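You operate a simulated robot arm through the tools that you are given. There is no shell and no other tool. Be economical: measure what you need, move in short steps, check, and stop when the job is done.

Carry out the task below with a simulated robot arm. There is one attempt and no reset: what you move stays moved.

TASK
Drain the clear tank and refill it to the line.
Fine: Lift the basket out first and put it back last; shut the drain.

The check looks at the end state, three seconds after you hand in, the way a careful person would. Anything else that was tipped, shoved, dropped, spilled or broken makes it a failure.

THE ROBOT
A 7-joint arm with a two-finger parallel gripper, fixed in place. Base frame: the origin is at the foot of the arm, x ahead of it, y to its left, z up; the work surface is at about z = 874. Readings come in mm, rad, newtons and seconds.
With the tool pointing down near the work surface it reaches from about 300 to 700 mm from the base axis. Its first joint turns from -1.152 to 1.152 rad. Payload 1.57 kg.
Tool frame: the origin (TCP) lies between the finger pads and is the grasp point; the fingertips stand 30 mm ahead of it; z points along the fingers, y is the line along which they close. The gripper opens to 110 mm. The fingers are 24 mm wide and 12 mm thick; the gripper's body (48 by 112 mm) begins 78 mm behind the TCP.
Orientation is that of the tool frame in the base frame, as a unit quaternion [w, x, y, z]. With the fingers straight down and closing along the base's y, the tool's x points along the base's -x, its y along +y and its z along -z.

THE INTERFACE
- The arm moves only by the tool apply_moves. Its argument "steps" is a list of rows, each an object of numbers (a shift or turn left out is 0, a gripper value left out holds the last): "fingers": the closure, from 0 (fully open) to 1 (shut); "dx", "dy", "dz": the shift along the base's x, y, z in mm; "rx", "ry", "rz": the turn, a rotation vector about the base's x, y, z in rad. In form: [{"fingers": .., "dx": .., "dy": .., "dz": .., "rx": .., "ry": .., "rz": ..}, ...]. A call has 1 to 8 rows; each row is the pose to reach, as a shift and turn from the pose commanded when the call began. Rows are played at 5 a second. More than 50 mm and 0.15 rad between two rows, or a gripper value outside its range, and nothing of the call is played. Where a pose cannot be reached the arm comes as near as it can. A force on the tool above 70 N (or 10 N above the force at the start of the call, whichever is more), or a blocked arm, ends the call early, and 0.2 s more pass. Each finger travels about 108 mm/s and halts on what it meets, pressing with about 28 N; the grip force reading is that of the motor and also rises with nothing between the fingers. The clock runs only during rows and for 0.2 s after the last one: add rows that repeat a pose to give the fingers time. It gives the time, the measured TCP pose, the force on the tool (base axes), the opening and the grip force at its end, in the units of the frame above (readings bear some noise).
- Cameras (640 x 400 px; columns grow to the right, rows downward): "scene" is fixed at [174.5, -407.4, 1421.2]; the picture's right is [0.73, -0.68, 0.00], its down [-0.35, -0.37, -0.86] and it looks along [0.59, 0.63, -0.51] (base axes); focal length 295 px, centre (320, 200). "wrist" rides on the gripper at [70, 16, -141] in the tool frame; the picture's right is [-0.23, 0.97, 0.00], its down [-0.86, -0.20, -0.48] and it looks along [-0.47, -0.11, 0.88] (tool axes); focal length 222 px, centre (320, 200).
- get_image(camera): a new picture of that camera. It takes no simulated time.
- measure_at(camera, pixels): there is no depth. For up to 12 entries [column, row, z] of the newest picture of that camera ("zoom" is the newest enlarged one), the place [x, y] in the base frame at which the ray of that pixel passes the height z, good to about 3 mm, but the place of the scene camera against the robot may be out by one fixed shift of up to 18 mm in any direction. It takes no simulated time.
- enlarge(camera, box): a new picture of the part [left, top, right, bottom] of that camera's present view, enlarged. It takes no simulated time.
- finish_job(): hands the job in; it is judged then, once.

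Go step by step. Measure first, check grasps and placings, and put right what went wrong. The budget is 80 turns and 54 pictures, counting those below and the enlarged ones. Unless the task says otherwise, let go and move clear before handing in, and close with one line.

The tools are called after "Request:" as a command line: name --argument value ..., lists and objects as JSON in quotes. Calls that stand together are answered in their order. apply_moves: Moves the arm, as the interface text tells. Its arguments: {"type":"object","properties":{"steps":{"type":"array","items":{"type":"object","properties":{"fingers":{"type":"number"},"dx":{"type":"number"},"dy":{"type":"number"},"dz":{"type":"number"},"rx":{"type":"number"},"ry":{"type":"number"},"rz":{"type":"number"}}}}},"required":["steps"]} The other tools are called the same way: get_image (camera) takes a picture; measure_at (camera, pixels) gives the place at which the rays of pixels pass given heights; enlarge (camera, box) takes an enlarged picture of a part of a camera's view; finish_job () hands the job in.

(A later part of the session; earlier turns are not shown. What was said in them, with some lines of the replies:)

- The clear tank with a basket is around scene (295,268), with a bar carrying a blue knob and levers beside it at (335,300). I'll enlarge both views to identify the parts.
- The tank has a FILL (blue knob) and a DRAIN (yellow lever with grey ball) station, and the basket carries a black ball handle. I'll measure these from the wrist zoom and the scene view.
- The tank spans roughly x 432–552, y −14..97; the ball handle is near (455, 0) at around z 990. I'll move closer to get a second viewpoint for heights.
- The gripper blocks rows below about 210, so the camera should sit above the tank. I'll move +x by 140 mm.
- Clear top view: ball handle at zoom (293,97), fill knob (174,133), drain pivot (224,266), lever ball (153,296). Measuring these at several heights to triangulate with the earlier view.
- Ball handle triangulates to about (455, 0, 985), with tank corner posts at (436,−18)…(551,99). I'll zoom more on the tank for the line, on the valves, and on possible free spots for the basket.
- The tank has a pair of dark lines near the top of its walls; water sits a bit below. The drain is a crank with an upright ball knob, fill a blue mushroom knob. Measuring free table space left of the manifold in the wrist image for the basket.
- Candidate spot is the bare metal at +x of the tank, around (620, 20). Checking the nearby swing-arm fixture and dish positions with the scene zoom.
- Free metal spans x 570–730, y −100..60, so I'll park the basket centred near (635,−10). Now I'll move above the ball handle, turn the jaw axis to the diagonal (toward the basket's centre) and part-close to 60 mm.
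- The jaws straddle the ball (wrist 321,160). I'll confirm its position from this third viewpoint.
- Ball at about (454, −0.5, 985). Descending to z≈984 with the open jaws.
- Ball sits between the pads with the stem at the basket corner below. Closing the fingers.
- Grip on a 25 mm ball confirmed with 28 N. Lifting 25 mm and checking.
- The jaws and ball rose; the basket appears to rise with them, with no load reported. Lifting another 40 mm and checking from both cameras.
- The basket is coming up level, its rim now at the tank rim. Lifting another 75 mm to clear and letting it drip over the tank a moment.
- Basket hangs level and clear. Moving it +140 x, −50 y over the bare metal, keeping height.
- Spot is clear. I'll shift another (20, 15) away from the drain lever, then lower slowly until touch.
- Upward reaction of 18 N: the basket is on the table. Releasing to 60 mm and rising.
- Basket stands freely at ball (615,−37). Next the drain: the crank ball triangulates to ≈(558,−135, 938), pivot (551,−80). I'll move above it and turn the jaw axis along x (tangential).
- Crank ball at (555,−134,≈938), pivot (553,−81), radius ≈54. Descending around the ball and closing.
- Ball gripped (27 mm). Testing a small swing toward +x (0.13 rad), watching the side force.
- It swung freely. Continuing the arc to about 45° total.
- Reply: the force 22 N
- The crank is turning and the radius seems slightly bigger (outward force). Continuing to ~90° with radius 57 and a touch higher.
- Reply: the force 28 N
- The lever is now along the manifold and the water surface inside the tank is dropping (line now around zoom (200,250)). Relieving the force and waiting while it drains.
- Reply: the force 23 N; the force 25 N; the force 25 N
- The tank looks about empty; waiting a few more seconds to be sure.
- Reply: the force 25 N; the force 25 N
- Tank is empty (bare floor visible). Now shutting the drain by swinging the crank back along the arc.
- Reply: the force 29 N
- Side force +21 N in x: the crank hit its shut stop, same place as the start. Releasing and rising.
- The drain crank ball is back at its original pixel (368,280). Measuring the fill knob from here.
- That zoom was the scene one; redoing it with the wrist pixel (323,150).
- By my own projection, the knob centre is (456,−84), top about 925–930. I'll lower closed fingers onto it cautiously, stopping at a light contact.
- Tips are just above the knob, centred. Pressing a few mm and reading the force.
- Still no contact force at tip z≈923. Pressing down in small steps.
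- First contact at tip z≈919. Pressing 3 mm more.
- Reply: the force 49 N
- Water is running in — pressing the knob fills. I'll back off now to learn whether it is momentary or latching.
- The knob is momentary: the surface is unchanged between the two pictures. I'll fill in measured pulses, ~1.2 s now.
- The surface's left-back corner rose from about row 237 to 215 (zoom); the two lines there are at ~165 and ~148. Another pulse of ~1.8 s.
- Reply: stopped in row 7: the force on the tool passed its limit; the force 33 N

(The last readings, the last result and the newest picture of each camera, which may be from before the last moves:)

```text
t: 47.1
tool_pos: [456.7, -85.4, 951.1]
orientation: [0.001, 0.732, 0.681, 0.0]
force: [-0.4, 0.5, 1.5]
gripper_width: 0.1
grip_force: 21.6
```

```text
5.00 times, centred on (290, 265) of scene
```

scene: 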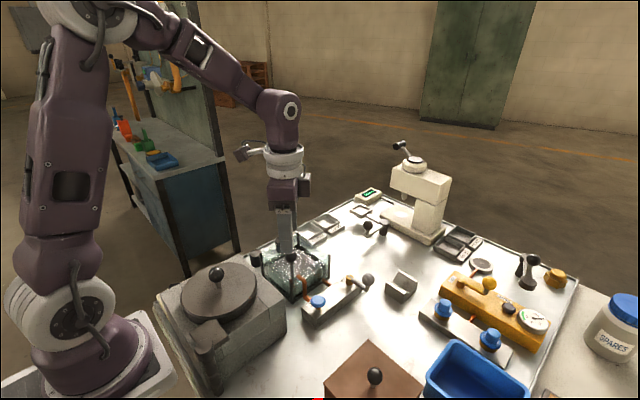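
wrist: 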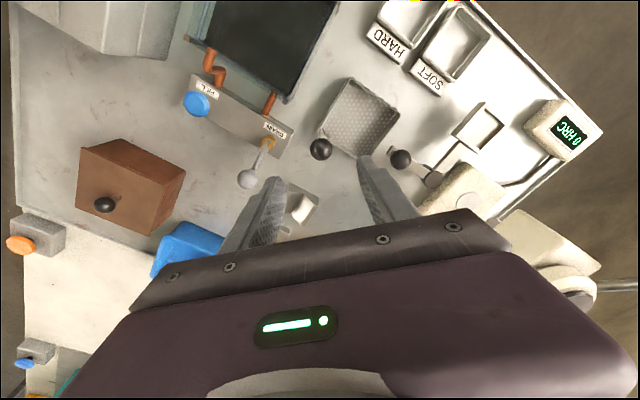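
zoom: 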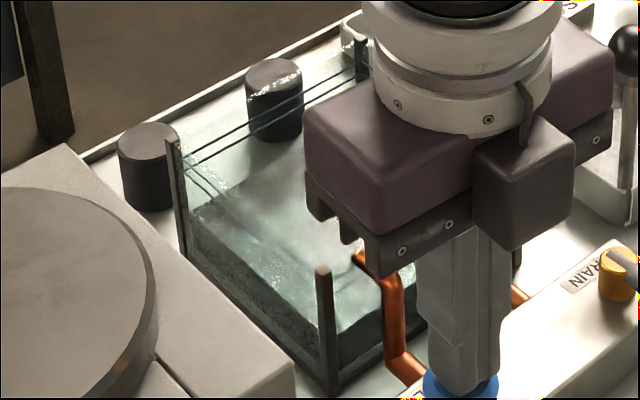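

About half of the way to the lines (surface at near post ≈ row 335; lines ≈ 275–290, floor ≈ 385). Two more pulses of ~1.3 s with slightly less press depth.

Request:
apply_moves --steps '[{"dz": -5}, {"dz": -5}, {"dz": -5}, {"dz": -5}, {"dz": -5}, {"dz": -5}, {"dz": 0}]'

Request:
apply_moves --steps '[{"dz": -5}, {"dz": -5}, {"dz": -5}, {"dz": -5}, {"dz": -5}, {"dz": -5}, {"dz": 0}]'

Request:
enlarge --camera "scene" --box '[250, 225, 330, 305]'

```text
t: 48.7
tool_pos: [455.6, -86.8, 949.7]
orientation: [-0.001, 0.732, 0.681, 0.0]
force: [-1.4, 0.9, 2.1]
gripper_width: 0.0
grip_force: 21.2
```

```text
t: 50.3
tool_pos: [456.7, -84.9, 950.6]
orientation: [0.0, 0.731, 0.682, -0.001]
force: [-0.9, -0.3, 1.4]
gripper_width: 0.0
grip_force: 21.8
```

```text
5.00 times, centred on (290, 265) of scene
```

zoom: 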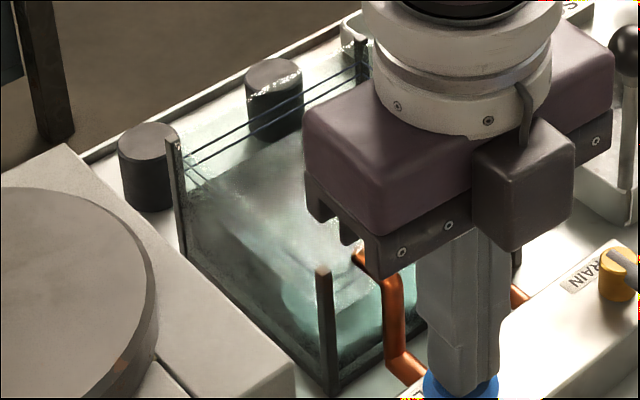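

The back-wall water edge is at about (250,157); lines there at rows ~132 and ~117. Two more pulses, then a closer zoom.

Request:
apply_moves --steps '[{"dz": -5}, {"dz": -5}, {"dz": -5}, {"dz": -5}, {"dz": -5}, {"dz": -5}, {"dz": 0}]'

Request:
enlarge --camera "scene" --box '[262, 228, 312, 260]'

```text
t: 51.9
tool_pos: [455.8, -85.1, 950.1]
orientation: [-0.001, 0.732, 0.682, 0.0]
force: [-0.6, 3.2, 1.7]
gripper_width: 0.0
grip_force: 21.0
```

```text
12.50 times, centred on (287, 244) of scene
```

zoom: 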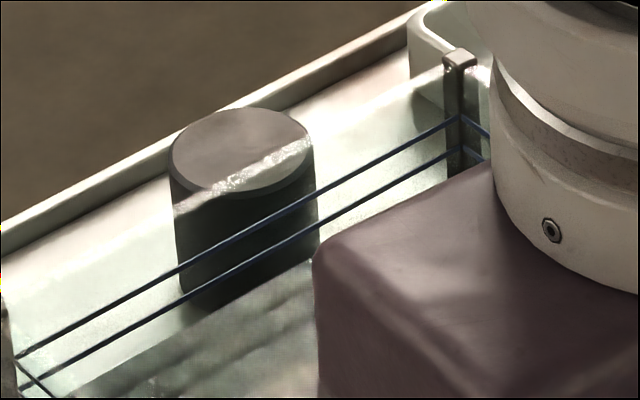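

Now very clear: at zoom x=180 the lines are at rows 268 and 295, the water edge at about 335. Another 1.2 s pulse and re-check with the same view.

Request:
apply_moves --steps '[{"dz": -5}, {"dz": -5}, {"dz": -5}, {"dz": -5}, {"dz": -5}, {"dz": -5}, {"dz": 0}]'

Request:
enlarge --camera "scene" --box '[262, 228, 312, 260]'

```text
t: 53.5
tool_pos: [456.4, -84.2, 949.8]
orientation: [-0.001, 0.732, 0.681, 0.0]
force: [-1.0, -0.5, 1.8]
gripper_width: 0.1
grip_force: 21.3
```

```text
12.50 times, centred on (287, 244) of scene
```

zoom: 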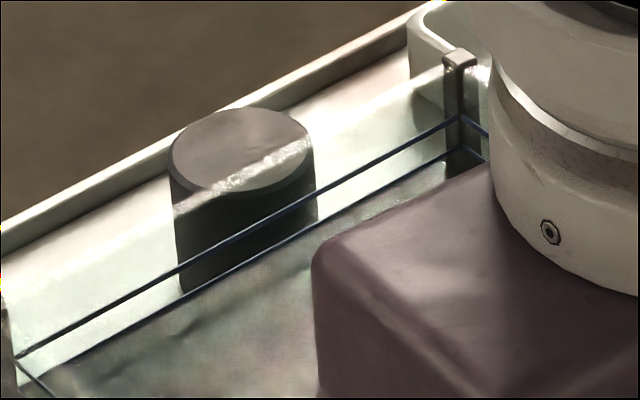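

The water is now right at the lower line (40 px in that pulse, lines 27 px apart). One short 2-row pulse should bring it mid-band.

Request:
apply_moves --steps '[{"dz": -5}, {"dz": -5}, {"dz": 0}, {"dz": 0}]'

Request:
enlarge --camera "scene" --box '[262, 228, 312, 260]'

```text
t: 54.5
tool_pos: [456.1, -85.4, 951.0]
orientation: [0.0, 0.732, 0.681, 0.001]
force: [-0.7, 0.3, 1.3]
gripper_width: 0.1
grip_force: 20.9
```

```text
12.50 times, centred on (287, 244) of scene
```

zoom: 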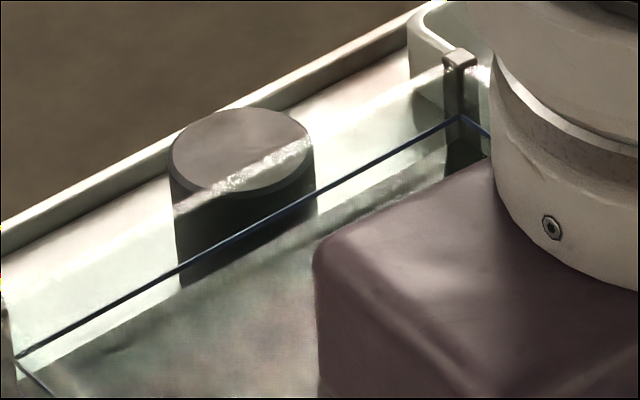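

Water edge now sits between the two lines (≈284, between 268 and 295). Leaving the knob, rising, and going back to the basket with the diagonal jaw orientation.

Request:
apply_moves --steps '[{"fingers": 1, "dz": 40}, {"dz": 80}, {"dz": 120}, {"dz": 136, "fingers": 0.45, "rz": 0.13}, {"dz": 136, "dx": 20, "dy": 6, "rz": 0.26}, {"dz": 136, "dx": 45, "dy": 14, "rz": 0.39}, {"dz": 136, "dx": 70, "dy": 22, "rz": 0.52}, {"dz": 136, "dx": 95, "dy": 30, "rz": 0.65}]'

Request:
apply_moves --steps '[{"dx": 30, "dy": 9, "rz": 0.13}, {"dx": 62.5, "dy": 18, "rz": 0.205}, {"dx": 62.5, "dy": 18, "rz": 0.205}]'

Request:
get_image --camera "wrist"

```text
t: 56.3
tool_pos: [551.1, -54.5, 1085.7]
orientation: [0.001, 0.474, 0.88, 0.0]
force: [0.3, -0.4, 0.9]
gripper_width: 60.4
grip_force: 0.1
```

```text
t: 57.1
tool_pos: [612.9, -37.3, 1086.2]
orientation: [0.0, 0.383, 0.924, -0.001]
force: [0.9, 0.1, -0.6]
gripper_width: 60.8
grip_force: 0.1
```

```text
8 pictures are left
```

wrist: 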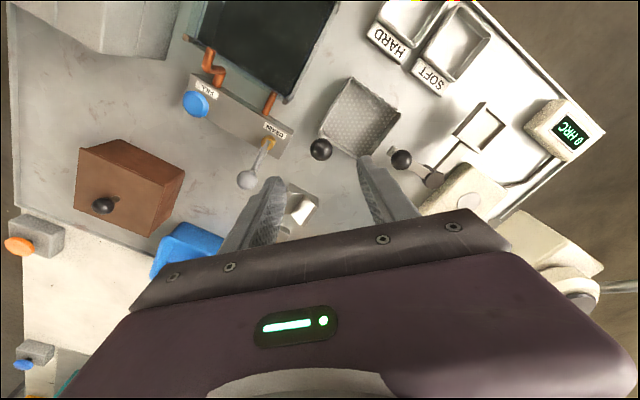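

View identical to the one after release (ball at (321,149)), so the pose matches. Descending and gripping at the same height.

Request:
apply_moves --steps '[{"dx": 1, "dz": -40}, {"dx": 1, "dz": -80}, {"dx": 1, "dz": -105}, {"dx": 1, "dz": -105}, {"dx": 1, "dz": -105, "fingers": 0.7}, {"dx": 1, "dz": -105, "fingers": 1}, {"dx": 1, "dz": -105, "fingers": 1}, {"dx": 1, "dz": -105, "fingers": 1}]'

Request:
apply_moves --steps '[{"dz": 10}, {"dz": 30}, {"dz": 55}, {"dz": 80}, {"dz": 105}, {"dz": 130}, {"dz": 143}, {"dz": 143}]'

Request:
enlarge --camera "scene" --box '[250, 180, 400, 310]'

```text
t: 58.9
tool_pos: [613.6, -37.2, 982.9]
orientation: [0.0, 0.384, 0.923, 0.0]
force: [0.5, 0.0, 0.3]
gripper_width: 24.7
grip_force: 28.2
```

```text
t: 60.7
tool_pos: [614.6, -37.5, 1125.7]
orientation: [0.001, 0.384, 0.924, 0.0]
force: [0.1, -0.8, -1.4]
gripper_width: 24.6
grip_force: 28.0
```

```text
3.08 times, centred on (325, 245) of scene
```

zoom: 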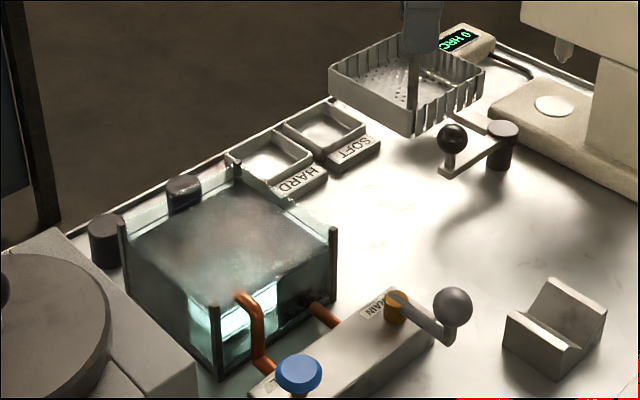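

Basket held level above the table. Moving it back over the tank along the reverse path.

Request:
apply_moves --steps '[{"dx": -15, "dy": 4}, {"dx": -40, "dy": 10}, {"dx": -65, "dy": 16}, {"dx": -90, "dy": 22}, {"dx": -115, "dy": 28}, {"dx": -138, "dy": 33}, {"dx": -160.5, "dy": 36.5}, {"dx": -160.5, "dy": 36.5}]'

Request:
apply_moves --steps '[{"dz": -15}, {"dz": -30}, {"dz": -45}, {"dz": -60}, {"dz": -60}]'

Request:
enlarge --camera "scene" --box '[235, 195, 345, 315]'

```text
t: 62.5
tool_pos: [453.8, -1.3, 1126.1]
orientation: [0.0, 0.384, 0.923, 0.0]
force: [-0.5, 0.6, -1.8]
gripper_width: 24.8
grip_force: 27.7
```

```text
t: 63.7
tool_pos: [455.2, 0.3, 1067.4]
orientation: [0.0, 0.384, 0.924, 0.0]
force: [-0.4, 0.1, -1.9]
gripper_width: 24.8
grip_force: 27.8
```

```text
3.33 times, centred on (290, 255) of scene
```

zoom: 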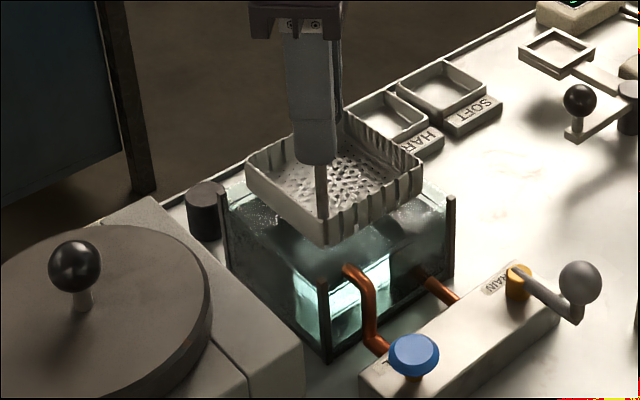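

Aligned over the opening. Lowering slowly into the tank.

Request:
apply_moves --steps '[{"dz": -7}, {"dz": -14}, {"dz": -21}, {"dz": -28}, {"dz": -35}, {"dz": -42}, {"dz": -49}, {"dz": -55}]'

Request:
apply_moves --steps '[{"dz": -6}, {"dz": -12}, {"dz": -18}, {"dz": -23}, {"dz": -27}, {"dz": -29}, {"dz": -29}]'

Request:
enlarge --camera "scene" --box '[235, 205, 345, 315]'

```text
t: 65.5
tool_pos: [454.2, 0.6, 1009.8]
orientation: [0.0, 0.384, 0.923, 0.001]
force: [0.6, 1.2, -1.6]
gripper_width: 24.7
grip_force: 27.5
```

```text
t: 67.1
tool_pos: [455.2, -0.7, 981.5]
orientation: [0.0, 0.383, 0.924, 0.002]
force: [3.2, -4.1, 14.6]
gripper_width: 25.3
grip_force: 26.9
```

```text
3.64 times, centred on (290, 260) of scene
```

zoom: 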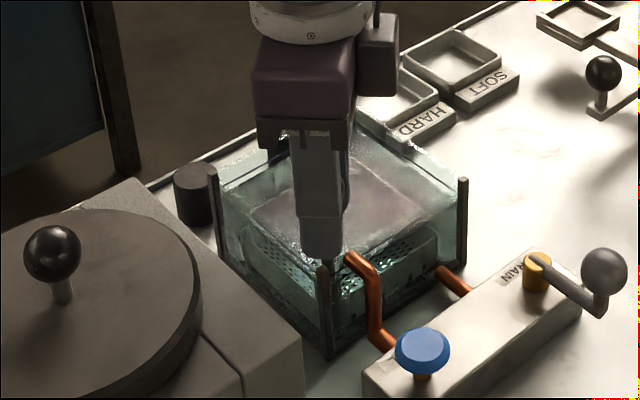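

Bottom contact (15 N) at the original height: the basket is seated. Releasing to 60 mm and rising clear.

Request:
apply_moves --steps '[{"fingers": 1, "dz": 0.7}, {"fingers": 0.7, "dz": 0.7}, {"fingers": 0.45, "dz": 0.7}, {"fingers": 0.45, "dz": 0.7}, {"dz": 30}, {"dz": 70}, {"dz": 110}, {"dz": 150}]'

Request:
apply_moves --steps '[{"dz": 40}, {"dx": -20, "dz": 80}, {"dx": -30, "dz": 120}, {"dx": -30, "dz": 120}, {"dx": -30, "dz": 120}]'

Request:
enlarge --camera "scene" --box '[262, 228, 312, 260]'

Request:
enlarge --camera "scene" --box '[240, 215, 400, 325]'

```text
t: 68.9
tool_pos: [453.5, -1.3, 1133.4]
orientation: [-0.001, 0.384, 0.923, 0.0]
force: [-0.6, 0.4, 0.0]
gripper_width: 60.4
grip_force: 0.1
```

```text
t: 70.1
tool_pos: [425.1, -0.5, 1252.4]
orientation: [0.0, 0.384, 0.923, -0.001]
force: [-1.0, 0.7, 0.1]
gripper_width: 60.5
grip_force: 0.0
```

```text
12.50 times, centred on (287, 244) of scene
```

zoom: 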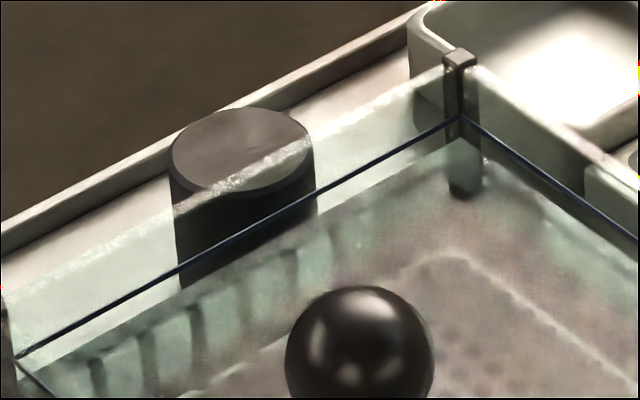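

```text
3.64 times, centred on (320, 270) of scene
```

zoom: 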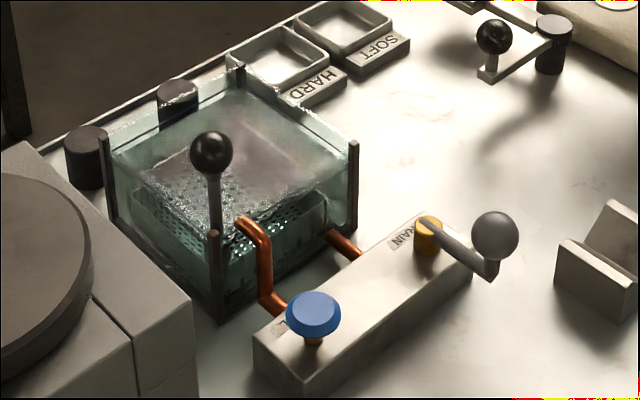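

The water edge (zoom row ~285 at x=180) is still between the two line marks. The basket is seated with its ball at its old pixel, the drain crank is at its shut stop and the arm is clear, so I'm handing in.

Request:
finish_job

```text
The job is handed in.
```

I lifted the basket out, drained the tank until it looked empty, shut the drain and refilled the tank to between the two line marks. The basket went back in last, and I've handed the job in.
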